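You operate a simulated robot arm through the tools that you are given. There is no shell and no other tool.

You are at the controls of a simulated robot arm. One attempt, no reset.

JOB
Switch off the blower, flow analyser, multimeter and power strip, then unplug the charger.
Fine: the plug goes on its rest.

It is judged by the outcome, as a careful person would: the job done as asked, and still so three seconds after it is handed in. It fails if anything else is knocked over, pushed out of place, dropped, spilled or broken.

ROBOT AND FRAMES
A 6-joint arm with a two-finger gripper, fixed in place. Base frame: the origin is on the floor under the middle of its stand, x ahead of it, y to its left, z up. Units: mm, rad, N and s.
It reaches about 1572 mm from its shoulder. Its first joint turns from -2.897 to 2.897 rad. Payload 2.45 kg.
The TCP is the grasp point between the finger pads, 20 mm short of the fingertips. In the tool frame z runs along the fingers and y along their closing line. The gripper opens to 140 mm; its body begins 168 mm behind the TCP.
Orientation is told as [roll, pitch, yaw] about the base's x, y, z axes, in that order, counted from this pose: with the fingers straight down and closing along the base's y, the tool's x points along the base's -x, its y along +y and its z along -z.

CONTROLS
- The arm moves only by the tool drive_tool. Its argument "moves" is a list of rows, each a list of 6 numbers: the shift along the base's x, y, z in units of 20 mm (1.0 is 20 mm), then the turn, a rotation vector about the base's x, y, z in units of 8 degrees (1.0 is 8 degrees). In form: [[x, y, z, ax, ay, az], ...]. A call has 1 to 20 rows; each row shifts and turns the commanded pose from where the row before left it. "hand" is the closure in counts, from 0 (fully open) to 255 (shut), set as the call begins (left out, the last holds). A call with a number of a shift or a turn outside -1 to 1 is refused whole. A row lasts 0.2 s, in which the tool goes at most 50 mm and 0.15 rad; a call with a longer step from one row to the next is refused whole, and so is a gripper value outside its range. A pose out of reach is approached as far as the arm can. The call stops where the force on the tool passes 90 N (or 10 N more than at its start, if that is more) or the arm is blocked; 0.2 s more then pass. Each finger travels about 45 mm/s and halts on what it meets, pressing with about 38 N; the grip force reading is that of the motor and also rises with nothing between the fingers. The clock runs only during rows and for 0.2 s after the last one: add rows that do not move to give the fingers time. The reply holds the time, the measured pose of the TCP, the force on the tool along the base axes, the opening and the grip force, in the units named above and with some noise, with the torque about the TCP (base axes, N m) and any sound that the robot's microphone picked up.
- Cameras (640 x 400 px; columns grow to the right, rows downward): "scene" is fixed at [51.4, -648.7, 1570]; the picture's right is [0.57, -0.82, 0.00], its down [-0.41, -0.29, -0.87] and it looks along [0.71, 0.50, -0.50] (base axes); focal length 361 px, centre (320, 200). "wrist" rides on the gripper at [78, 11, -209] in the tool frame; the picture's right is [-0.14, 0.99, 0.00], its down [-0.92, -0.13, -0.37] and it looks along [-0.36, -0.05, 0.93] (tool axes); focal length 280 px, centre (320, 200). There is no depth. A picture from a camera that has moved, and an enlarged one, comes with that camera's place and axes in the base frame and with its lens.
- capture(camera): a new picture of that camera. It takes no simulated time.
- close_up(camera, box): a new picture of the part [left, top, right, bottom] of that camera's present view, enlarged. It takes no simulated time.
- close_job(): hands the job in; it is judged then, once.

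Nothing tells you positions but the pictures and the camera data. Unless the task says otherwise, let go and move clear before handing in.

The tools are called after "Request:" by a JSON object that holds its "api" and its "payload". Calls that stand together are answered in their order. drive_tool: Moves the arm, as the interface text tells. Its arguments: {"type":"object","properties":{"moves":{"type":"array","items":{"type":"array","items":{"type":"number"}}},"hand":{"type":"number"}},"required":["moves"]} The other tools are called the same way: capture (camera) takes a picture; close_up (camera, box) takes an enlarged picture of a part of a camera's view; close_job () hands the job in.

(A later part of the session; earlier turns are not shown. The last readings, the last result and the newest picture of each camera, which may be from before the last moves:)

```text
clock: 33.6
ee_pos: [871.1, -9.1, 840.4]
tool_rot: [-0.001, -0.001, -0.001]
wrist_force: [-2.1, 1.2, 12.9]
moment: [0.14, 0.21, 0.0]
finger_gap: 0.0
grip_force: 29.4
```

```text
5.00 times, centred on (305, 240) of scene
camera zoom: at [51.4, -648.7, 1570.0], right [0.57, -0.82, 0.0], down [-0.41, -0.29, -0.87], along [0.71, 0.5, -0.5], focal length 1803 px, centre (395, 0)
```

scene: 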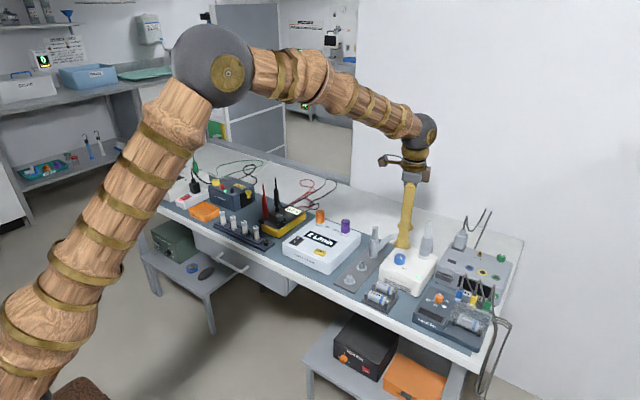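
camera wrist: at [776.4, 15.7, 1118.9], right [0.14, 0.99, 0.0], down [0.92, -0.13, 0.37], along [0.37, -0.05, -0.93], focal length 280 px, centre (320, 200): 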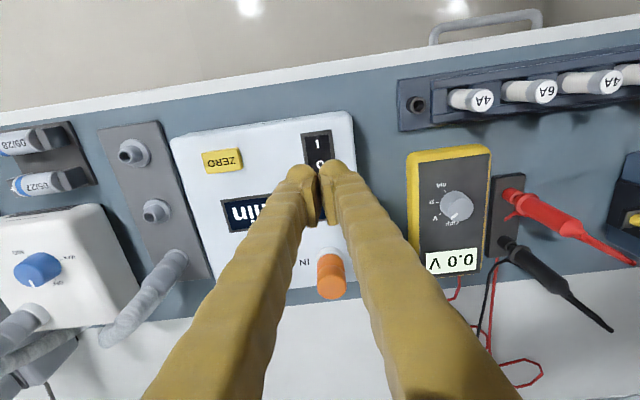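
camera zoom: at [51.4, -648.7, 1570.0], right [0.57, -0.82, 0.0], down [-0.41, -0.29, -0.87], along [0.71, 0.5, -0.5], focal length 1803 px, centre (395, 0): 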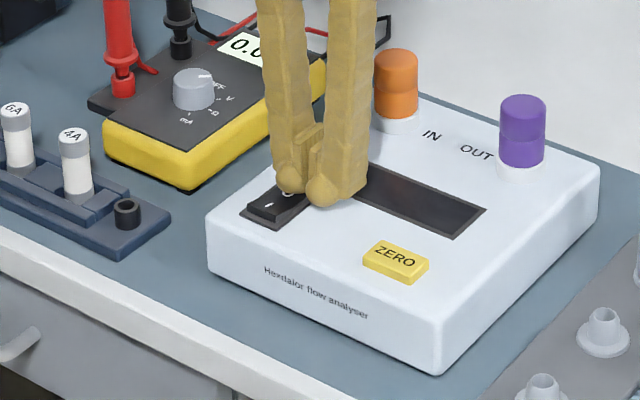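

The flow analyser's display has gone dark, so it's off. I'll lift straight up, then move over the multimeter with the tool turned +48° so the fingers and camera stay clear of the standing probes.

Request:
{"api": "drive_tool", "payload": {"moves": [[0, 0, 0.5, 0, 0, 0], [0, 0, 1, 0, 0, 0], [0, 0, 1, 0, 0, 0], [0, 0, 1, 0, 0, 0], [0, 0, 1, 0, 0, 0], [0, 0, 1, 0, 0, 0], [0, 0, 1, 0, 0, 0], [0, 0, 1, 0, 0, 0], [0, 1, 0.5, 0, 0, 1], [0, 1, 0, 0, 0, 1], [0, 1, 0, 0, 0, 1], [0.1, 1, 0, 0, 0, 1], [1, 1, 0, 0, 0, 1], [1, 1, 0, 0, 0, 1], [1, 1, 0, 0, 0, 0], [0, 1, 0, 0, 0, 0], [0, 0.25, 0, 0, 0, 0]], "hand": 255}}

Request:
{"api": "drive_tool", "payload": {"moves": [[0, 0, -0.5, 0, 0, 0], [0, 0, -1, 0, 0, 0], [0, 0, -1, 0, 0, 0], [0, 0, -1, 0, 0, 0], [0, 0, 0, 0, 0, 0]], "hand": 125}}

Request:
{"api": "capture", "payload": {"camera": "wrist"}}

Request:
{"api": "close_up", "payload": {"camera": "wrist", "box": [260, 100, 400, 240]}}

Request:
{"api": "close_up", "payload": {"camera": "scene", "box": [230, 160, 350, 280]}}

```text
clock: 37.2
ee_pos: [931.9, 156.5, 999.5]
tool_rot: [0.0, -0.001, 0.837]
wrist_force: [0.1, 0.3, 0.2]
moment: [0.02, 0.0, 0.0]
finger_gap: 0.0
grip_force: 29.7
```

```text
clock: 38.4
ee_pos: [932.0, 155.9, 930.4]
tool_rot: [0.001, -0.002, 0.838]
wrist_force: [-0.2, -0.3, 0.7]
moment: [-0.01, -0.01, 0.01]
finger_gap: 71.6
grip_force: 0.0
```

```text
taken
camera wrist: at [871.6, 105.5, 1139.0], right [-0.64, 0.77, 0.0], down [0.71, 0.6, 0.37], along [0.28, 0.24, -0.93], focal length 280 px, centre (320, 200)
```

wrist: 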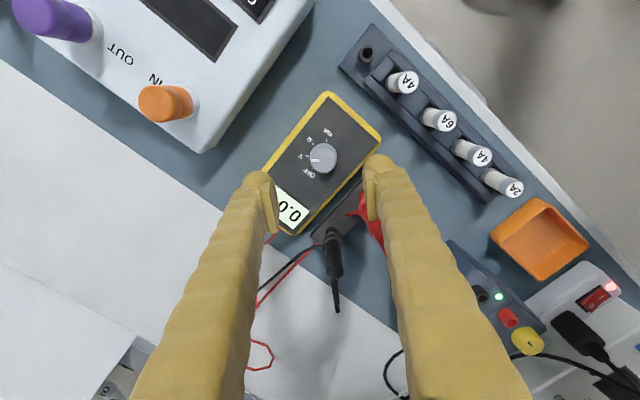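

```text
2.86 times, centred on (330, 170) of wrist
camera zoom: at [871.6, 105.5, 1139.0], right [-0.64, 0.77, 0.0], down [0.71, 0.6, 0.37], along [0.28, 0.24, -0.93], focal length 801 px, centre (291, 286)
```

zoom: 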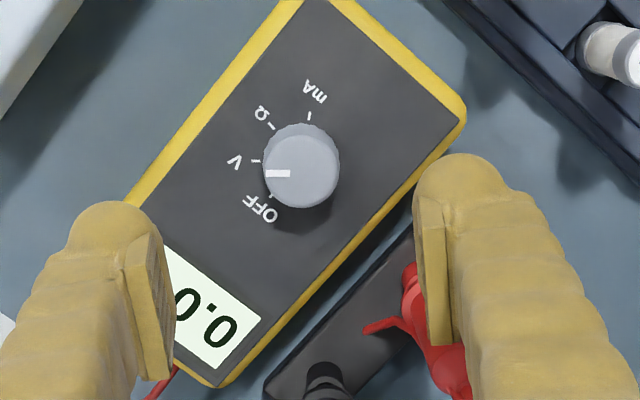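

```text
3.33 times, centred on (290, 220) of scene
camera zoom: at [51.4, -648.7, 1570.0], right [0.57, -0.82, 0.0], down [-0.41, -0.29, -0.87], along [0.71, 0.5, -0.5], focal length 1202 px, centre (420, 133)
```

zoom: 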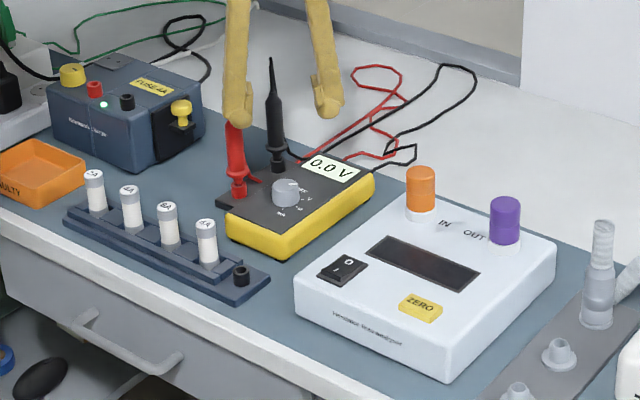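

The multimeter knob is at about (929,160), pointing at V (~-50°) with OFF at ~0°, so about 50° counter-clockwise. I'll centre and lower around it.

Request:
{"api": "drive_tool", "payload": {"moves": [[-0.15, 0.18, -0.8, 0, 0, 0], [0, 0, -1, 0, 0, 0], [0, 0, -1, 0, 0, 0], [0, 0, -1, 0, 0, 0], [0, 0, -1, 0, 0, 0], [0, 0, -0.6, 0, 0, 0], [0, 0, 0, 0, 0, 0]], "hand": 150}}

Request:
{"api": "capture", "payload": {"camera": "wrist"}}

Request:
{"api": "close_up", "payload": {"camera": "scene", "box": [230, 160, 310, 240]}}

```text
clock: 40.0
ee_pos: [930.7, 158.5, 822.0]
tool_rot: [0.001, -0.001, 0.836]
wrist_force: [0.1, 0.2, -0.6]
moment: [0.03, -0.01, 0.02]
finger_gap: 57.8
grip_force: 0.1
```

```text
taken
camera wrist: at [869.2, 109.0, 1030.6], right [-0.64, 0.77, 0.0], down [0.71, 0.6, 0.37], along [0.28, 0.24, -0.93], focal length 280 px, centre (320, 200)
```

wrist: 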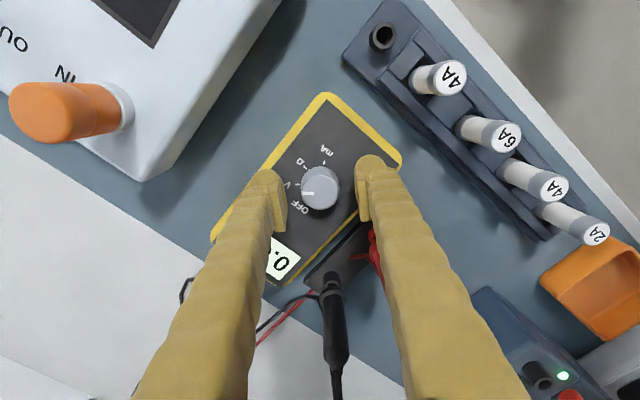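

```text
5.00 times, centred on (270, 200) of scene
camera zoom: at [51.4, -648.7, 1570.0], right [0.57, -0.82, 0.0], down [-0.41, -0.29, -0.87], along [0.71, 0.5, -0.5], focal length 1803 px, centre (570, 200)
```

zoom: 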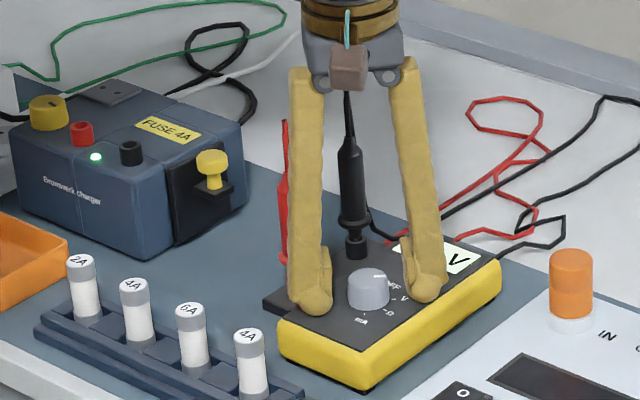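

Alignment is good. I'll lower about 8 mm more and close on the knob.

Request:
{"api": "drive_tool", "payload": {"moves": [[0, 0.03, -0.2, 0, 0, 0], [0, 0, -0.2, 0, 0, 0], [0, 0, 0, 0, 0, 0]], "hand": 150}}

Request:
{"api": "drive_tool", "payload": {"moves": [[0, 0, 0, 0, 0, 0], [0, 0, 0, 0, 0, 0], [0, 0, 0, 0, 0, 0], [0, 0, 0, 0, 0, 0], [0, 0, 0, 0, 0, 0]], "hand": 210}}

Request:
{"api": "capture", "payload": {"camera": "wrist"}}

Request:
{"api": "close_up", "payload": {"camera": "scene", "box": [230, 160, 310, 240]}}

```text
clock: 40.6
ee_pos: [930.7, 158.5, 821.5]
tool_rot: [-0.002, -0.003, 0.838]
wrist_force: [-15.7, -4.6, 21.5]
moment: [0.18, 0.63, 0.41]
finger_gap: 58.0
grip_force: 0.2
stopped in row 3: the force on the tool passed its limit at 99 N (the readings are from after the stop); the commanded pose is now the measured one
```

```text
clock: 41.8
ee_pos: [930.9, 161.3, 821.4]
tool_rot: [-0.001, -0.004, 0.834]
wrist_force: [-41.8, 35.8, 62.5]
moment: [1.82, 2.24, -0.01]
finger_gap: 43.4
grip_force: 33.3
```

```text
taken
camera wrist: at [868.3, 110.3, 1030.3], right [-0.64, 0.77, 0.0], down [0.71, 0.6, 0.37], along [0.29, 0.24, -0.93], focal length 280 px, centre (320, 200)
```

wrist: 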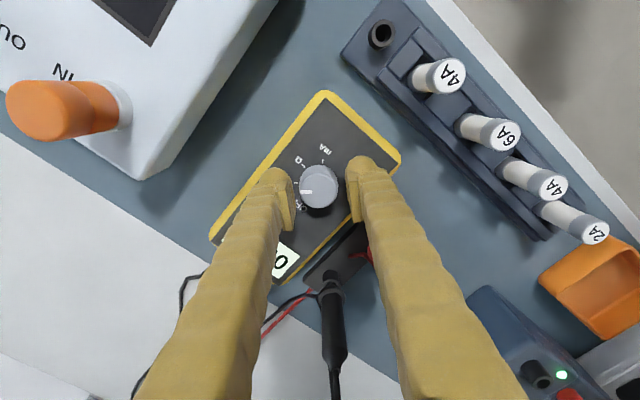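

```text
5.00 times, centred on (270, 200) of scene
camera zoom: at [51.4, -648.7, 1570.0], right [0.57, -0.82, 0.0], down [-0.41, -0.29, -0.87], along [0.71, 0.5, -0.5], focal length 1803 px, centre (570, 200)
```

zoom: 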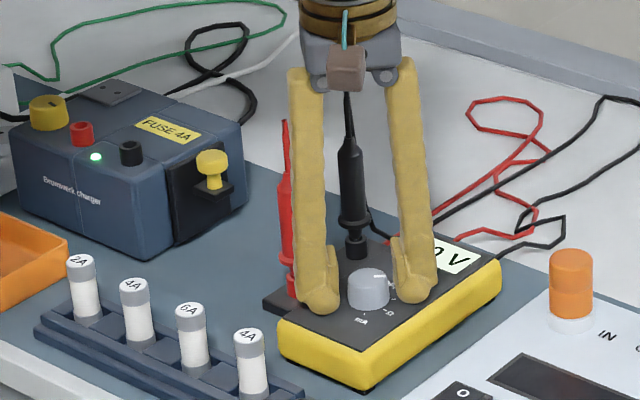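

The fingertips reached the multimeter's face at tip height ~801, higher than I'd estimated. The meter looks unmoved, but the tips are pressing on it. I'll lift a few mm to unload before gripping.

Request:
{"api": "drive_tool", "payload": {"moves": [[0, 0, 0.1, 0, 0, 0], [0, 0, 0.1, 0, 0, 0], [0, 0, 0, 0, 0, 0]], "hand": 165}}

Request:
{"api": "capture", "payload": {"camera": "wrist"}}

Request:
{"api": "close_up", "payload": {"camera": "wrist", "box": [260, 130, 380, 250]}}

```text
clock: 42.6
ee_pos: [931.3, 158.6, 822.7]
tool_rot: [0.0, -0.003, 0.836]
wrist_force: [0.0, 0.4, -0.5]
moment: [0.0, 0.0, -0.01]
finger_gap: 49.3
grip_force: 0.1
```

```text
taken
camera wrist: at [869.0, 108.6, 1031.6], right [-0.64, 0.77, 0.0], down [0.71, 0.6, 0.37], along [0.29, 0.24, -0.93], focal length 280 px, centre (320, 200)
```

wrist: 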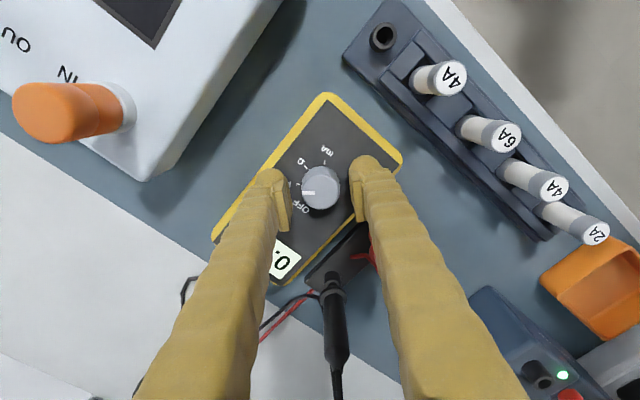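

```text
3.33 times, centred on (320, 190) of wrist
camera zoom: at [869.0, 108.6, 1031.6], right [-0.64, 0.77, 0.0], down [0.71, 0.6, 0.37], along [0.29, 0.24, -0.93], focal length 935 px, centre (320, 233)
```

zoom: 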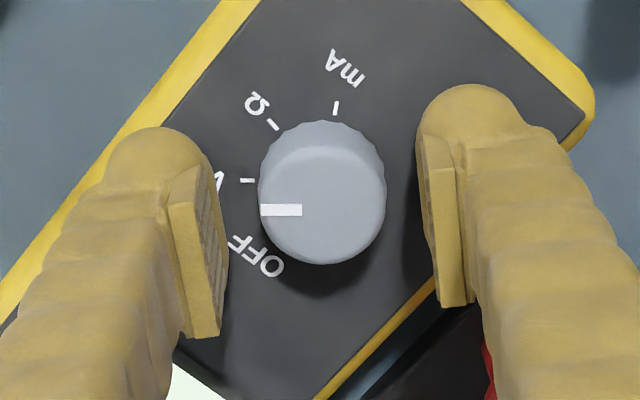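

Unloaded now. The knob is centred between the pads, so I'll raise 1 mm and close gently.

Request:
{"api": "drive_tool", "payload": {"moves": [[0, 0, 0.06, 0, 0, 0], [0, 0, 0, 0, 0, 0], [0, 0, 0, 0, 0, 0], [0, 0, 0, 0, 0, 0], [0, 0, 0, 0, 0, 0]], "hand": 206}}

Request:
{"api": "capture", "payload": {"camera": "wrist"}}

```text
clock: 43.8
ee_pos: [931.2, 159.6, 825.9]
tool_rot: [-0.002, -0.002, 0.838]
wrist_force: [-5.0, 3.7, -3.0]
moment: [0.0, -0.01, -0.01]
finger_gap: 31.5
grip_force: 3.5
```

```text
taken
camera wrist: at [869.0, 109.4, 1033.7], right [-0.64, 0.77, 0.0], down [0.71, 0.6, 0.37], along [0.29, 0.24, -0.93], focal length 280 px, centre (320, 200)
```

wrist: 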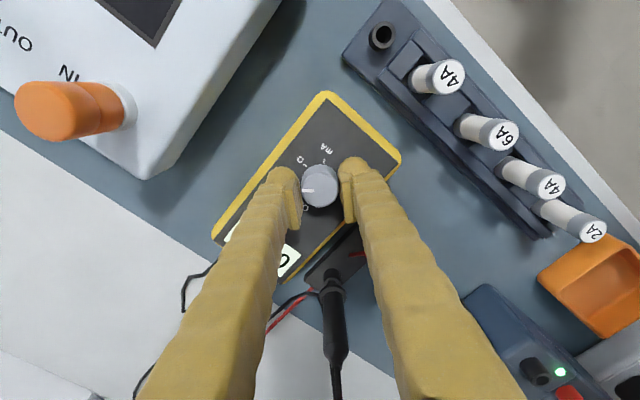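

The knob is gripped at 31.5 mm with a light force. I'll turn it 24° first and check that only the knob moves.

Request:
{"api": "drive_tool", "payload": {"moves": [[0, 0, 0, 0, 0, 1], [0, 0, 0, 0, 0, 1], [0, 0, 0, 0, 0, 1], [0, 0, 0, 0, 0, 0]], "hand": 208}}

Request:
{"api": "capture", "payload": {"camera": "wrist"}}

Request:
{"api": "close_up", "payload": {"camera": "scene", "box": [230, 160, 310, 240]}}

```text
clock: 44.8
ee_pos: [931.0, 159.7, 825.6]
tool_rot: [-0.002, -0.004, 1.257]
wrist_force: [-11.2, 5.4, 3.7]
moment: [0.03, 0.18, -0.08]
finger_gap: 33.7
grip_force: 6.0
```

```text
taken
camera wrist: at [895.0, 88.8, 1034.0], right [-0.9, 0.44, 0.0], down [0.41, 0.83, 0.37], along [0.16, 0.33, -0.93], focal length 280 px, centre (320, 200)
```

wrist: 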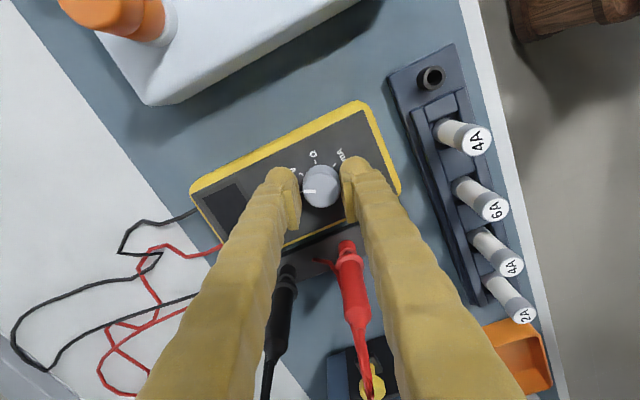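

```text
5.00 times, centred on (270, 200) of scene
camera zoom: at [51.4, -648.7, 1570.0], right [0.57, -0.82, 0.0], down [-0.41, -0.29, -0.87], along [0.71, 0.5, -0.5], focal length 1803 px, centre (570, 200)
```

zoom: 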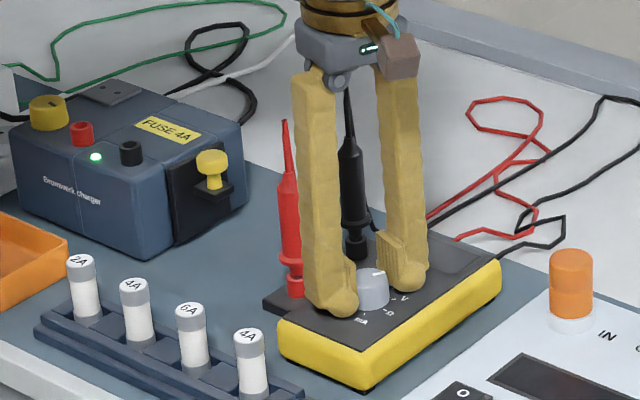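

The display is already blank and the meter hasn't shifted. I'll finish the turn so the pointer sits at OFF.

Request:
{"api": "drive_tool", "payload": {"moves": [[0, 0, 0, 0, 0, 1], [0, 0, 0, 0, 0, 1], [0, 0, 0, 0, 0, 1], [0, 0, 0, 0, 0, 0.2], [0, 0, 0, 0, 0, 0]], "hand": 208}}

Request:
{"api": "drive_tool", "payload": {"moves": [[0, 0, 0, 0, 0, 0], [0, 0, 0, 0, 0, 0], [0, 0, 0, 0, 0, 0], [0, 0, 0, 0, 0, 0]], "hand": 160}}

Request:
{"api": "close_up", "payload": {"camera": "wrist", "box": [240, 120, 400, 260]}}

Request:
{"api": "close_up", "payload": {"camera": "scene", "box": [230, 160, 310, 240]}}

```text
clock: 46.0
ee_pos: [931.5, 158.1, 825.6]
tool_rot: [-0.003, -0.003, 1.703]
wrist_force: [-15.7, 3.8, 0.4]
moment: [0.03, 0.14, -0.14]
finger_gap: 35.9
grip_force: 7.7
```

```text
clock: 47.0
ee_pos: [931.4, 159.3, 825.0]
tool_rot: [-0.002, -0.005, 1.703]
wrist_force: [-0.1, 0.5, 0.0]
moment: [0.01, 0.0, 0.01]
finger_gap: 52.2
grip_force: 0.1
```

```text
2.86 times, centred on (320, 190) of wrist
camera zoom: at [929.6, 80.6, 1033.9], right [-1.0, 0.01, 0.0], down [0.01, 0.93, 0.37], along [0.0, 0.37, -0.93], focal length 801 px, centre (320, 229)
```

zoom: 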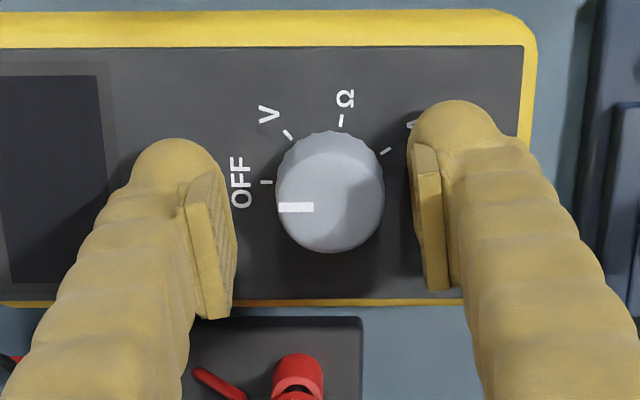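

```text
5.00 times, centred on (270, 200) of scene
camera zoom: at [51.4, -648.7, 1570.0], right [0.57, -0.82, 0.0], down [-0.41, -0.29, -0.87], along [0.71, 0.5, -0.5], focal length 1803 px, centre (570, 200)
```

zoom: 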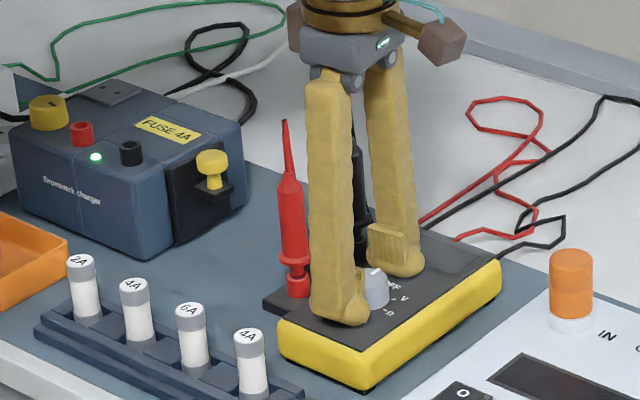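

The multimeter is off: display blank, pointer at OFF. I'll lift straight up, restore the yaw, and move over the strip and charger to look closely.

Request:
{"api": "drive_tool", "payload": {"moves": [[0, 0, 1, 0, 0, 0], [0, 0, 1, 0, 0, 0], [0, 0, 1, 0, 0, 0], [0, 0, 1, 0, 0, 0], [0, 0, 1, 0, 0, 0], [0, 0, 1, 0, 0, 0], [0, 0, 1, 0, 0, 0], [0, 0, 1, 0, 0, 0], [0, 0, 1, 0, 0, 0], [0, 0, 0.5, 0, 0, 0], [-1, 0, 0, 0, 0, -1], [-1, 0, 0, 0, 0, -1], [-1, 0, 0, 0, 0, -1], [-1, 0, 0, 0, 0, -1], [-1, 0, 0, 0, 0, -1], [-1, 0, 0, 0, 0, -1], [-0.5, 0, 0, 0, 0, -1], [0, 0, 0, 0, 0, -1], [0, 0, 0, 0, 0, -1], [0, 0, 0, 0, 0, -1]], "hand": 160}}

Request:
{"api": "drive_tool", "payload": {"moves": [[0, 1, 0, 0, 0, -1], [0, 1, 0, 0, 0, -1], [0, 1, 0, 0, 0, -0.2], [0, 1, 0, 0, 0, 0], [0, 1, 0, 0, 0, 0], [0, 1, 0, 0, 0, 0], [0, 1, 0, 0, 0, 0], [0, 1, 0, 0, 0, 0], [0, 1, 0, 0, 0, 0], [0, 1, 0, 0, 0, 0], [0, 1, 0, 0, 0, 0], [0, 1, 0, 0, 0, 0], [0, 1, 0, 0, 0, 0], [0, 1, 0, 0, 0, 0], [0, 1, 0, 0, 0, 0], [0, 1, 0, 0, 0, 0], [0, 1, 0, 0, 0, 0], [0, 1, 0, 0, 0, 0], [0, 1, 0, 0, 0, 0], [0, 1, 0, 0, 0, 0]], "hand": 0}}

Request:
{"api": "capture", "payload": {"camera": "wrist"}}

Request:
{"api": "capture", "payload": {"camera": "scene"}}

```text
clock: 51.2
ee_pos: [800.7, 159.7, 1015.4]
tool_rot: [-0.001, -0.004, 0.305]
wrist_force: [0.0, 1.3, 0.0]
moment: [-0.03, 0.0, -0.03]
finger_gap: 52.0
grip_force: 0.2
```

```text
clock: 55.4
ee_pos: [801.5, 559.5, 1014.8]
tool_rot: [-0.002, -0.005, -0.001]
wrist_force: [-0.5, -0.1, -0.3]
moment: [0.0, -0.02, -0.01]
finger_gap: 139.9
grip_force: 0.0
```

```text
taken
camera wrist: at [721.2, 571.8, 1224.1], right [0.14, 0.99, 0.0], down [0.92, -0.13, 0.37], along [0.37, -0.05, -0.93], focal length 280 px, centre (320, 200)
```

wrist: 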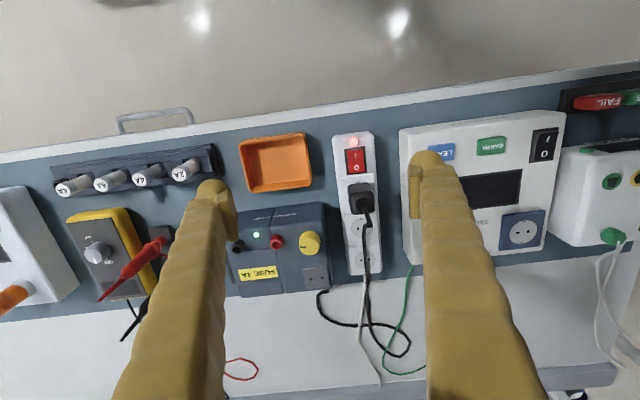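

```text
taken
```

scene: 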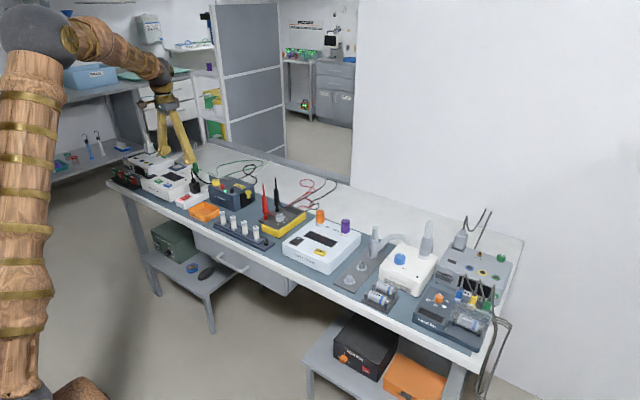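

Request:
{"api": "close_up", "payload": {"camera": "wrist", "box": [310, 120, 420, 220]}}

Request:
{"api": "close_up", "payload": {"camera": "wrist", "box": [230, 190, 400, 320]}}

Request:
{"api": "close_up", "payload": {"camera": "scene", "box": [165, 155, 255, 225]}}

```text
4.00 times, centred on (365, 170) of wrist
camera zoom: at [721.2, 571.8, 1224.1], right [0.14, 0.99, 0.0], down [0.92, -0.13, 0.37], along [0.37, -0.05, -0.93], focal length 1122 px, centre (140, 320)
```

zoom: 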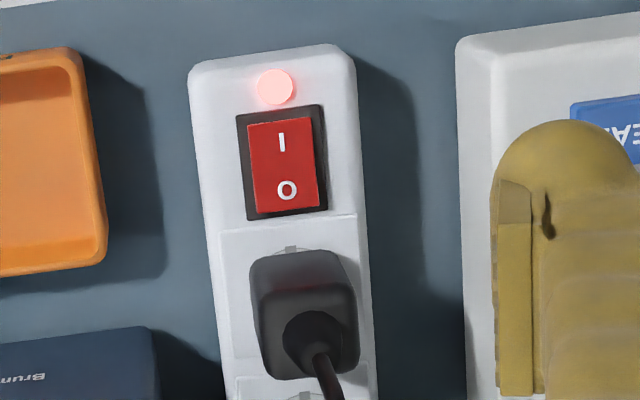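

```text
3.08 times, centred on (315, 255) of wrist
camera zoom: at [721.2, 571.8, 1224.1], right [0.14, 0.99, 0.0], down [0.92, -0.13, 0.37], along [0.37, -0.05, -0.93], focal length 863 px, centre (335, 31)
```

zoom: 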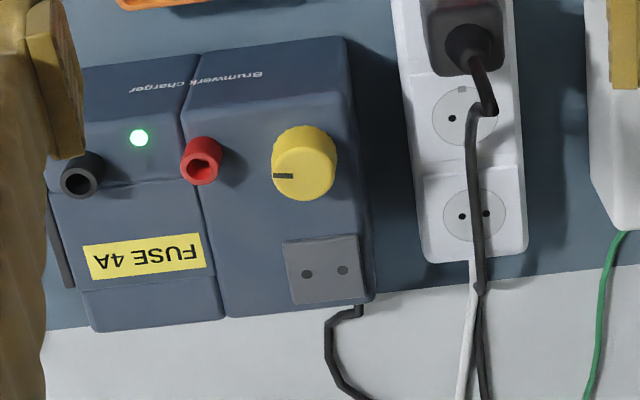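

```text
5.71 times, centred on (210, 190) of scene
camera zoom: at [51.4, -648.7, 1570.0], right [0.57, -0.82, 0.0], down [-0.41, -0.29, -0.87], along [0.71, 0.5, -0.5], focal length 2060 px, centre (949, 257)
```

zoom: 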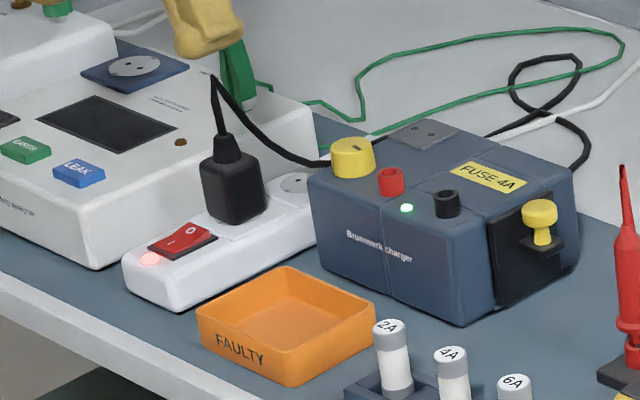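

The strip's red rocker is near (841,613,~800) with its lamp lit; the plug's near face is at x≈867, just beyond it. To stay clear of the plug I'll yaw +90° with fingers part-open, so the +x finger's ball lands on the "0" half and the other finger hangs past the strip's near end.

Request:
{"api": "drive_tool", "payload": {"moves": [[0, 0.5, 0, 0, 0, 1], [0, 0.5, 0, 0, 0, 1], [0, 0.5, 0, 0, 0, 1], [0, 0.5, 0, 0, 0, 1], [0, 0.5, 0, 0, 0, 1], [0, 0.5, 0, 0, 0, 1], [0, 0.55, 0, 0, 0, 1], [-0.275, 0, 0, 0, 0, 1], [0, 0, 0, 0, 0, 1], [0, 0, 0, 0, 0, 1], [0, 0, 0, 0, 0, 1], [0, 0, 0, 0, 0, 0.25], [0, 0, -1, 0, 0, 0], [0, 0, -1, 0, 0, 0], [0, 0, -1, 0, 0, 0], [0, 0, -1, 0, 0, 0], [0, 0, -1, 0, 0, 0]], "hand": 135}}

Request:
{"api": "capture", "payload": {"camera": "wrist"}}

Request:
{"api": "close_up", "payload": {"camera": "wrist", "box": [230, 110, 410, 250]}}

Request:
{"api": "close_up", "payload": {"camera": "scene", "box": [145, 140, 235, 230]}}

```text
clock: 59.0
ee_pos: [794.8, 631.7, 915.4]
tool_rot: [-0.002, -0.004, 1.569]
wrist_force: [-0.1, 0.4, 0.5]
moment: [-0.01, -0.01, 0.0]
finger_gap: 65.7
grip_force: 0.1
```

```text
taken
camera wrist: at [783.6, 552.7, 1124.0], right [-0.99, 0.14, 0.0], down [0.13, 0.92, 0.37], along [0.05, 0.37, -0.93], focal length 280 px, centre (320, 200)
```

wrist: 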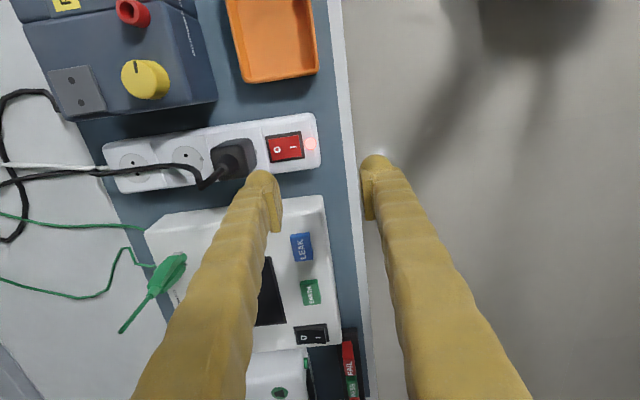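

```text
2.86 times, centred on (320, 180) of wrist
camera zoom: at [783.6, 552.7, 1124.0], right [-0.99, 0.14, 0.0], down [0.13, 0.92, 0.37], along [0.05, 0.37, -0.93], focal length 801 px, centre (320, 257)
```

zoom: 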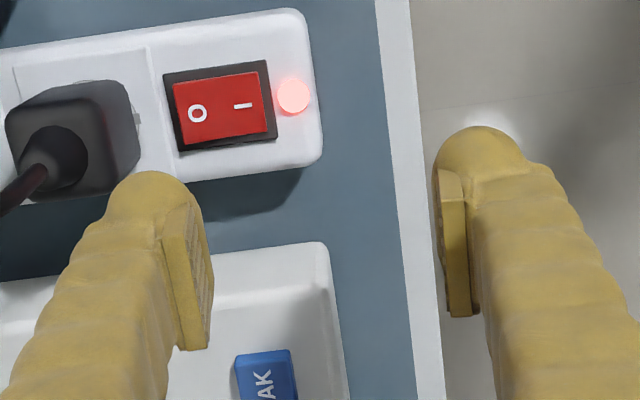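

```text
4.44 times, centred on (190, 185) of scene
camera zoom: at [51.4, -648.7, 1570.0], right [0.57, -0.82, 0.0], down [-0.41, -0.29, -0.87], along [0.71, 0.5, -0.5], focal length 1602 px, centre (898, 267)
```

zoom: 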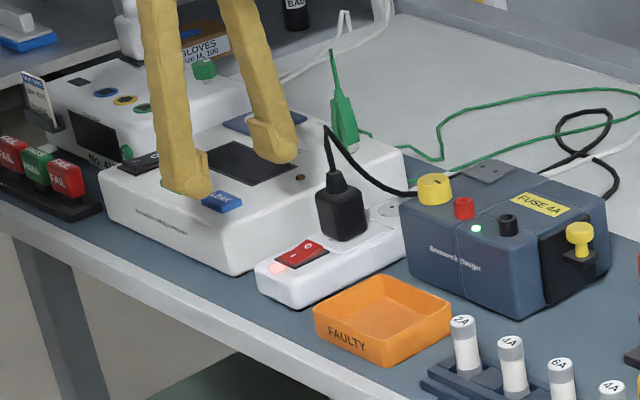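

The ball of the +x finger lines up with the "0" at about (842,611). I'll shift slightly and lower to just above it, then check the gap to the plug.

Request:
{"api": "drive_tool", "payload": {"moves": [[0.075, -0.175, -1, 0, 0, 0], [0, 0, -1, 0, 0, 0], [0, 0, -1, 0, 0, 0], [0, 0, -1, 0, 0, 0], [0, 0, 0, 0, 0, 0]], "hand": 135}}

Request:
{"api": "close_up", "payload": {"camera": "wrist", "box": [230, 110, 410, 250]}}

Request:
{"api": "close_up", "payload": {"camera": "scene", "box": [165, 165, 225, 225]}}

```text
clock: 60.2
ee_pos: [796.7, 626.6, 834.5]
tool_rot: [-0.001, -0.003, 1.569]
wrist_force: [0.3, -0.2, -0.1]
moment: [-0.01, -0.02, 0.03]
finger_gap: 66.0
grip_force: 0.1
```

```text
2.86 times, centred on (320, 180) of wrist
camera zoom: at [784.4, 548.3, 1043.2], right [-0.99, 0.14, 0.0], down [0.13, 0.92, 0.37], along [0.05, 0.37, -0.93], focal length 801 px, centre (320, 257)
```

zoom: 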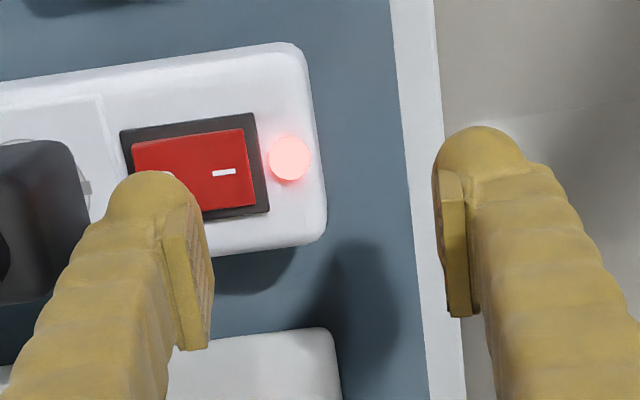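

```text
6.67 times, centred on (195, 195) of scene
camera zoom: at [51.4, -648.7, 1570.0], right [0.57, -0.82, 0.0], down [-0.41, -0.29, -0.87], along [0.71, 0.5, -0.5], focal length 2404 px, centre (1153, 233)
```

zoom: 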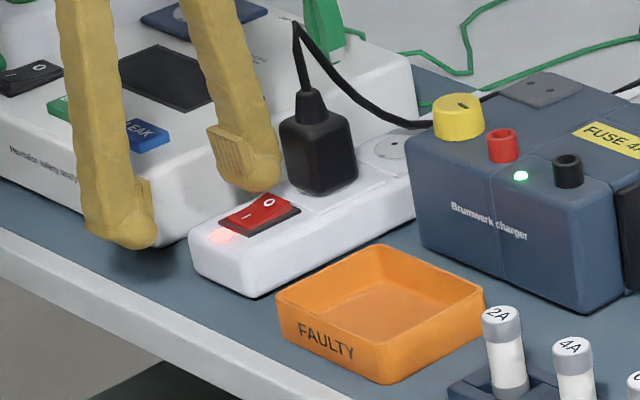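

The ball is about 3–4 mm to +y of the "0", so I'll shift slightly and press down in small steps.

Request:
{"api": "drive_tool", "payload": {"moves": [[0.08, -0.15, -0.2, 0, 0, 0], [0, 0, -0.15, 0, 0, 0], [0, 0, -0.1, 0, 0, 0], [0, 0, 0, 0, 0, 0]], "hand": 135}}

Request:
{"api": "close_up", "payload": {"camera": "scene", "box": [165, 165, 225, 225]}}

```text
clock: 61.2
ee_pos: [798.1, 624.3, 824.3]
tool_rot: [-0.002, -0.004, 1.568]
wrist_force: [0.6, -0.5, 0.1]
moment: [-0.04, 0.0, -0.01]
finger_gap: 66.0
grip_force: 0.0
```

```text
6.67 times, centred on (195, 195) of scene
camera zoom: at [51.4, -648.7, 1570.0], right [0.57, -0.82, 0.0], down [-0.41, -0.29, -0.87], along [0.71, 0.5, -0.5], focal length 2404 px, centre (1153, 233)
```

zoom: 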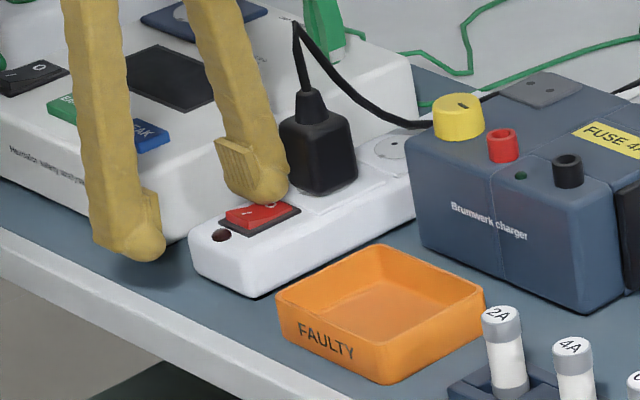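

The strip's lamp is out and the charger's lamp went dark too, so the strip is off. I'll lift clear, restore yaw, and take a measuring view of the plug and its rest.

Request:
{"api": "drive_tool", "payload": {"moves": [[0, 0, 0.5, 0, 0, 0], [0, 0, 1, 0, 0, 0], [0, 0, 1, 0, 0, 0], [0, 0, 1, 0, 0, 0], [0, 0, 1, 0, 0, 0], [0, 0, 1, 0, 0, 0], [0, 0, 1, 0, 0, 0], [0, 0, 1, 0, 0, 0], [0, 0, 0.5, 0, 0, -1], [0, 0, 0, 0, 0, -1], [0, 0, 0, 0, 0, -1], [0, 0, 0, 0, 0, -1], [0, 0, 0, 0, 0, -1], [0, 0, 0, 0, 0, -1], [0, 0, 0, 0, 0, -1], [0, 0, 0, 0, 0, -1], [0, 0, 0, 0, 0, -1], [0, 0, 0, 0, 0, -1], [0, 0, 0, 0, 0, -1], [0, 0, 0, 0, 0, -0.25]], "hand": 135}}

Request:
{"api": "drive_tool", "payload": {"moves": [[1, -0.7, 0, 0, 0, 0], [1, -1, 0, 0, 0, 0], [1, -1, 0, 0, 0, 0], [1, 0, 0, 0, 0, 0], [0, 0, 0, 0, 0, 0], [0, 0, 0, 0, 0, 0]], "hand": 0}}

Request:
{"api": "capture", "payload": {"camera": "wrist"}}

Request:
{"api": "close_up", "payload": {"camera": "wrist", "box": [230, 120, 400, 280]}}

Request:
{"api": "close_up", "payload": {"camera": "scene", "box": [165, 155, 255, 225]}}

```text
clock: 65.4
ee_pos: [800.5, 624.2, 986.4]
tool_rot: [-0.002, -0.004, -0.001]
wrist_force: [0.0, 0.7, -0.2]
moment: [0.0, 0.0, 0.02]
finger_gap: 66.0
grip_force: 0.1
```

```text
clock: 66.8
ee_pos: [879.3, 570.2, 986.7]
tool_rot: [-0.001, -0.003, -0.002]
wrist_force: [-0.6, -0.5, -0.8]
moment: [0.02, -0.01, -0.01]
finger_gap: 140.0
grip_force: 0.1
```

```text
taken
camera wrist: at [799.5, 582.1, 1194.9], right [0.14, 0.99, 0.0], down [0.92, -0.13, 0.37], along [0.37, -0.05, -0.93], focal length 280 px, centre (320, 200)
```

wrist: 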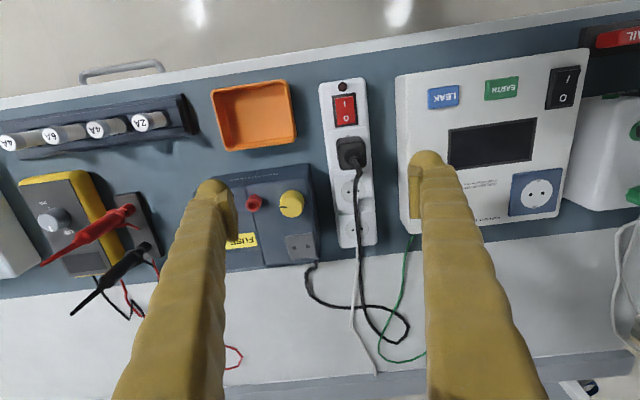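

```text
2.50 times, centred on (315, 200) of wrist
camera zoom: at [799.5, 582.1, 1194.9], right [0.14, 0.99, 0.0], down [0.92, -0.13, 0.37], along [0.37, -0.05, -0.93], focal length 701 px, centre (332, 200)
```

zoom: 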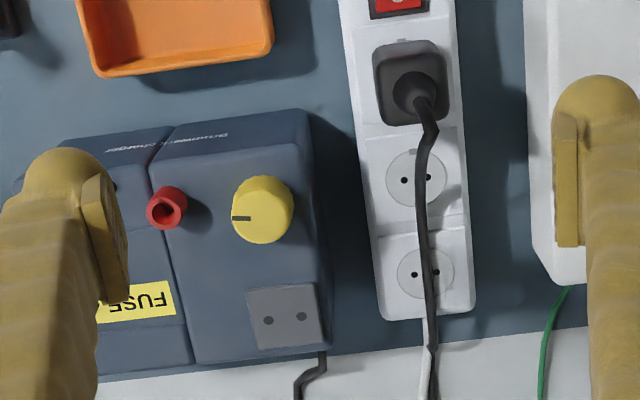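

```text
5.71 times, centred on (210, 190) of scene
camera zoom: at [51.4, -648.7, 1570.0], right [0.57, -0.82, 0.0], down [-0.41, -0.29, -0.87], along [0.71, 0.5, -0.5], focal length 2060 px, centre (949, 257)
```

zoom: 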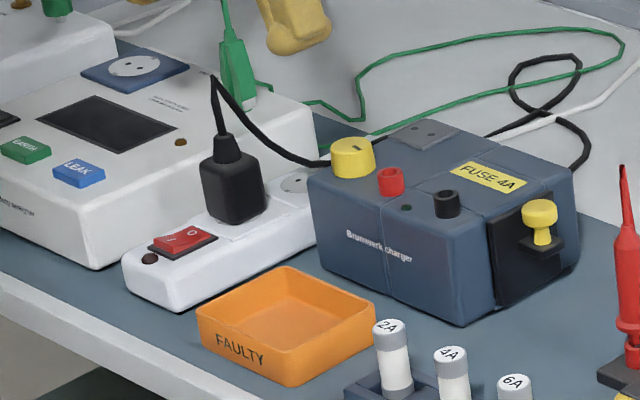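

Measurements: plug centre ≈ (884,613), rest hole midpoint ≈ (1007,526,841), both with pins along y. I'll move above the plug with fingers at a ~55 mm gap and descend part-way to check.

Request:
{"api": "drive_tool", "payload": {"moves": [[0.235, 1, 0, 0, 0, 0], [0, 1, 0, 0, 0, 0], [0, 0.15, 0, 0, 0, 0], [0, 0, 0, 0, 0, 0], [0, 0, 0, 0, 0, 0], [0, 0, 0, 0, 0, 0], [0, 0, 0, 0, 0, 0]], "hand": 150}}

Request:
{"api": "drive_tool", "payload": {"moves": [[0, 0, -1, 0, 0, 0], [0, 0, -1, 0, 0, 0], [0, 0, -1, 0, 0, 0], [0, 0, 0, 0, 0, 0]], "hand": 150}}

Request:
{"api": "close_up", "payload": {"camera": "wrist", "box": [240, 120, 400, 280]}}

Request:
{"api": "close_up", "payload": {"camera": "scene", "box": [165, 145, 245, 225]}}

```text
clock: 68.4
ee_pos: [882.6, 613.6, 986.2]
tool_rot: [-0.002, -0.005, -0.001]
wrist_force: [0.3, 0.1, 0.0]
moment: [0.03, -0.01, 0.03]
finger_gap: 57.8
grip_force: 0.0
```

```text
clock: 69.4
ee_pos: [883.8, 612.6, 925.7]
tool_rot: [-0.001, -0.003, -0.002]
wrist_force: [-0.4, 0.2, 0.7]
moment: [0.01, 0.0, -0.02]
finger_gap: 57.8
grip_force: 0.0
```

```text
2.50 times, centred on (320, 200) of wrist
camera zoom: at [803.5, 625.0, 1134.8], right [0.14, 0.99, 0.0], down [0.92, -0.13, 0.37], along [0.37, -0.05, -0.93], focal length 701 px, centre (320, 200)
```

zoom: 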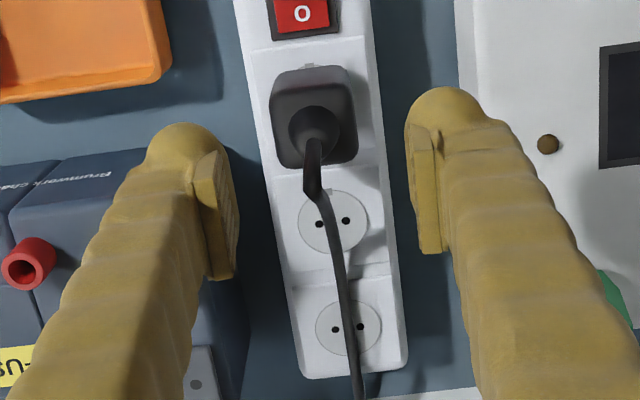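

```text
5.00 times, centred on (205, 185) of scene
camera zoom: at [51.4, -648.7, 1570.0], right [0.57, -0.82, 0.0], down [-0.41, -0.29, -0.87], along [0.71, 0.5, -0.5], focal length 1803 px, centre (895, 275)
```

zoom: 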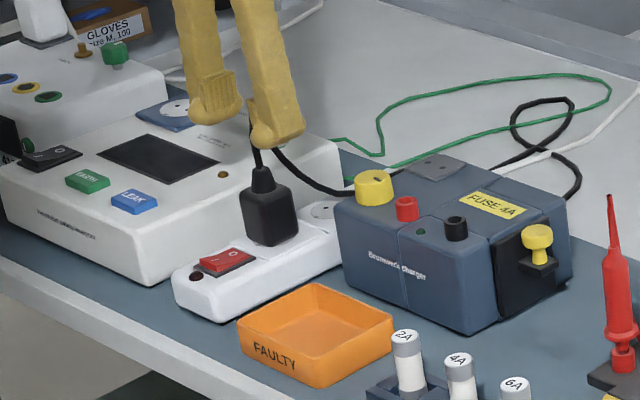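

The plug sits about 2 mm to -y of my tool axis. I'll correct, and lower so the pads flank the plug body with the tips above the strip.

Request:
{"api": "drive_tool", "payload": {"moves": [[0.08, -0.1, -1, 0, 0, 0], [0, 0, -1, 0, 0, 0], [0, 0, -1, 0, 0, 0], [0, 0, -1, 0, 0, 0], [0, 0, -0.6, 0, 0, 0], [0, 0, 0, 0, 0, 0]], "hand": 150}}

Request:
{"api": "capture", "payload": {"camera": "wrist"}}

Request:
{"api": "close_up", "payload": {"camera": "scene", "box": [165, 145, 245, 225]}}

```text
clock: 70.8
ee_pos: [885.3, 611.1, 833.2]
tool_rot: [-0.002, -0.004, -0.002]
wrist_force: [0.2, 0.0, 0.1]
moment: [-0.02, -0.01, 0.0]
finger_gap: 57.7
grip_force: 0.1
```

```text
taken
camera wrist: at [805.2, 623.4, 1042.6], right [0.14, 0.99, 0.0], down [0.92, -0.13, 0.37], along [0.37, -0.05, -0.93], focal length 280 px, centre (320, 200)
```

wrist: 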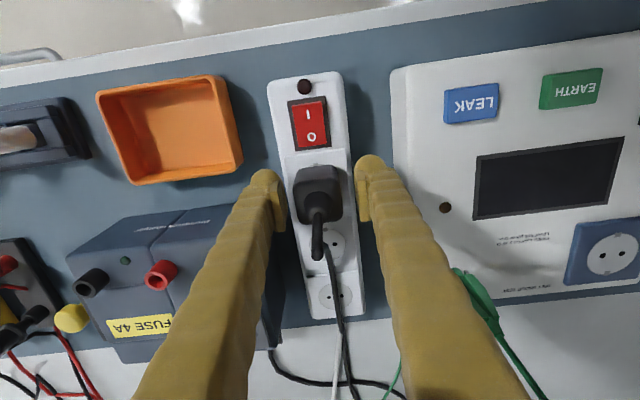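

```text
5.00 times, centred on (205, 185) of scene
camera zoom: at [51.4, -648.7, 1570.0], right [0.57, -0.82, 0.0], down [-0.41, -0.29, -0.87], along [0.71, 0.5, -0.5], focal length 1803 px, centre (895, 275)
```

zoom: 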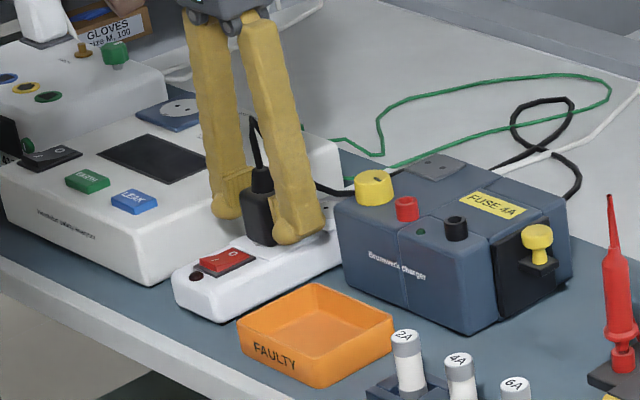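

The plug is centred between the pads. I'll close on it.

Request:
{"api": "drive_tool", "payload": {"moves": [[0, 0, 0, 0, 0, 0], [0, 0, 0, 0, 0, 0], [0, 0, 0, 0, 0, 0], [0, 0, 0, 0, 0, 0]], "hand": 195}}

Request:
{"api": "capture", "payload": {"camera": "wrist"}}

```text
clock: 71.8
ee_pos: [884.9, 610.8, 833.4]
tool_rot: [-0.001, -0.003, -0.001]
wrist_force: [-0.5, -7.2, 0.8]
moment: [-0.1, 0.02, -0.03]
finger_gap: 37.3
grip_force: 3.0
```

```text
taken
camera wrist: at [805.2, 623.2, 1042.5], right [0.14, 0.99, 0.0], down [0.92, -0.13, 0.37], along [0.37, -0.05, -0.93], focal length 280 px, centre (320, 200)
```

wrist: 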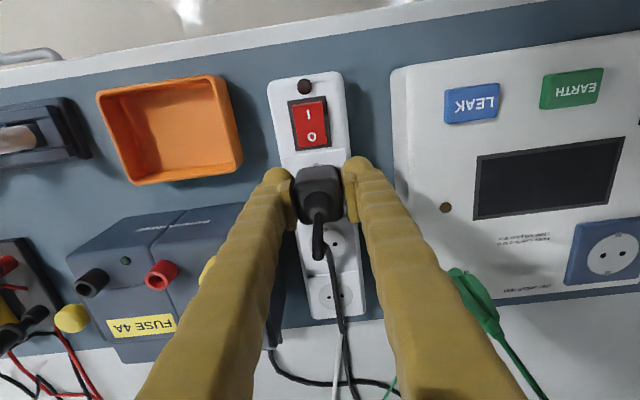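

Gripped at 37.3 mm. I'll firm the grip and pull straight up slowly, checking that the strip stays put.

Request:
{"api": "drive_tool", "payload": {"moves": [[0, -0.02, 0, 0, 0, 0], [0, 0, 0, 0, 0, 0], [0, 0, 0.1, 0, 0, 0], [0, 0, 0.15, 0, 0, 0], [0, 0, 0.15, 0, 0, 0], [0, 0, 0, 0, 0, 0]], "hand": 240}}

Request:
{"api": "close_up", "payload": {"camera": "scene", "box": [165, 145, 245, 225]}}

```text
clock: 73.2
ee_pos: [886.1, 611.6, 841.3]
tool_rot: [-0.001, -0.005, -0.002]
wrist_force: [-1.2, 1.1, 0.1]
moment: [0.01, -0.01, 0.0]
finger_gap: 34.4
grip_force: 38.5
```

```text
5.00 times, centred on (205, 185) of scene
camera zoom: at [51.4, -648.7, 1570.0], right [0.57, -0.82, 0.0], down [-0.41, -0.29, -0.87], along [0.71, 0.5, -0.5], focal length 1803 px, centre (895, 275)
```

zoom: 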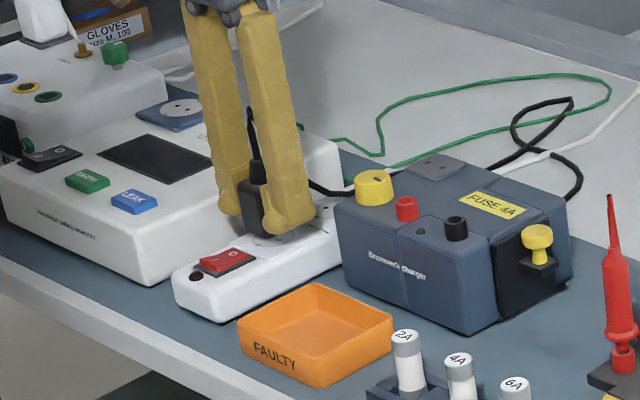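

The plug is coming up with no load and the strip hasn't moved. Lifting further and checking.

Request:
{"api": "drive_tool", "payload": {"moves": [[0, 0, 0.3, 0, 0, 0], [0, 0, 0.3, 0, 0, 0], [0, 0, 0.4, 0, 0, 0], [0, 0, 0.5, 0, 0, 0], [0, 0, 0.5, 0, 0, 0], [0, 0, 0, 0, 0, 0]], "hand": 240}}

Request:
{"api": "capture", "payload": {"camera": "wrist"}}

Request:
{"api": "close_up", "payload": {"camera": "scene", "box": [165, 145, 245, 225]}}

```text
clock: 74.6
ee_pos: [883.9, 612.3, 881.1]
tool_rot: [-0.003, -0.004, -0.001]
wrist_force: [-0.1, 0.5, -1.5]
moment: [-0.01, -0.01, -0.01]
finger_gap: 34.7
grip_force: 38.5
```

```text
taken
camera wrist: at [805.3, 623.2, 1090.8], right [0.14, 0.99, 0.0], down [0.92, -0.13, 0.37], along [0.37, -0.05, -0.93], focal length 280 px, centre (320, 200)
```

wrist: 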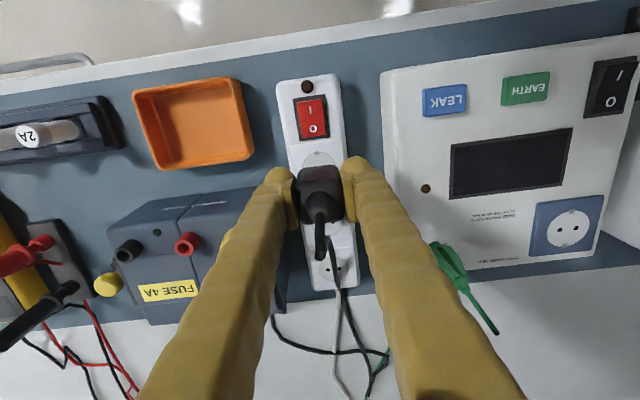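

```text
5.00 times, centred on (205, 185) of scene
camera zoom: at [51.4, -648.7, 1570.0], right [0.57, -0.82, 0.0], down [-0.41, -0.29, -0.87], along [0.71, 0.5, -0.5], focal length 1803 px, centre (895, 275)
```

zoom: 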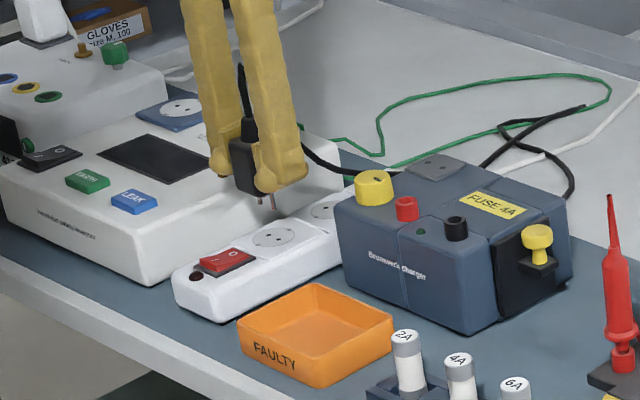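

The plug is free, its two pins visible, and the strip is undisturbed. I'll raise it well clear, then carry it over to above the rest.

Request:
{"api": "drive_tool", "payload": {"moves": [[0, 0, 1, 0, 0, 0], [0, 0, 1, 0, 0, 0], [0, 0, 1, 0, 0, 0], [0, 0, 1, 0, 0, 0], [1, 0, 0, 0, 0, 0], [1, 0, 0, 0, 0, 0], [1, 0, 0, 0, 0, 0], [1, 0, 0, 0, 0, 0], [1, 0, 0, 0, 0, 0], [1, 0, 0, 0, 0, 0], [0.1, -0.28, 0, 0, 0, 0], [0, -1, 0, 0, 0, 0], [0, -1, 0, 0, 0, 0], [0, -1, 0, 0, 0, 0], [0, -1, 0, 0, 0, 0], [0, 0, 0, 0, 0, 0]], "hand": 240}}

Request:
{"api": "capture", "payload": {"camera": "wrist"}}

Request:
{"api": "close_up", "payload": {"camera": "scene", "box": [180, 130, 270, 220]}}

Request:
{"api": "capture", "payload": {"camera": "scene"}}

```text
clock: 78.0
ee_pos: [1008.2, 524.3, 962.6]
tool_rot: [-0.002, -0.003, -0.002]
wrist_force: [0.1, 0.5, -1.1]
moment: [0.0, -0.01, 0.0]
finger_gap: 34.7
grip_force: 37.3
```

```text
taken
camera wrist: at [927.6, 537.0, 1171.2], right [0.14, 0.99, 0.0], down [0.92, -0.13, 0.37], along [0.37, -0.05, -0.93], focal length 280 px, centre (320, 200)
```

wrist: 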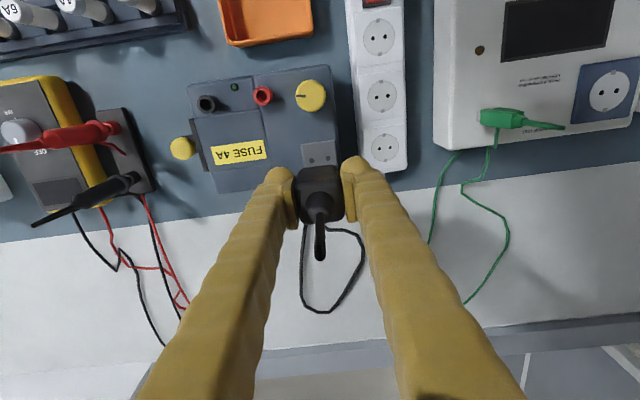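

```text
4.44 times, centred on (225, 175) of scene
camera zoom: at [51.4, -648.7, 1570.0], right [0.57, -0.82, 0.0], down [-0.41, -0.29, -0.87], along [0.71, 0.5, -0.5], focal length 1602 px, centre (742, 311)
```

zoom: 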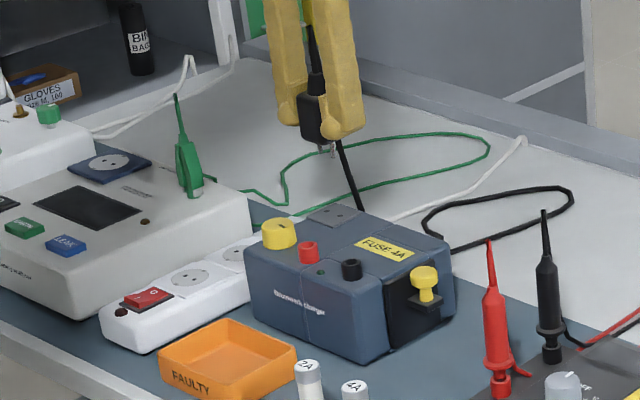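

```text
taken
```

scene: 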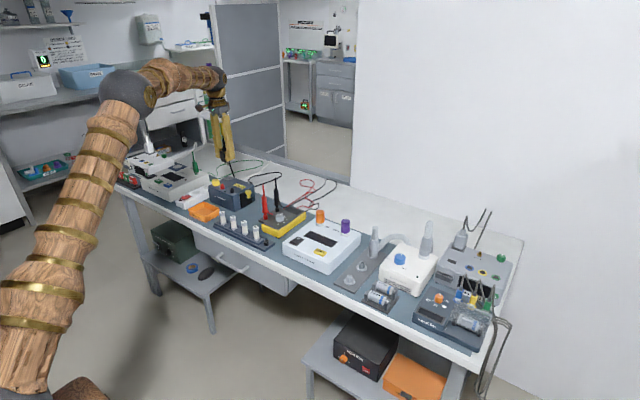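

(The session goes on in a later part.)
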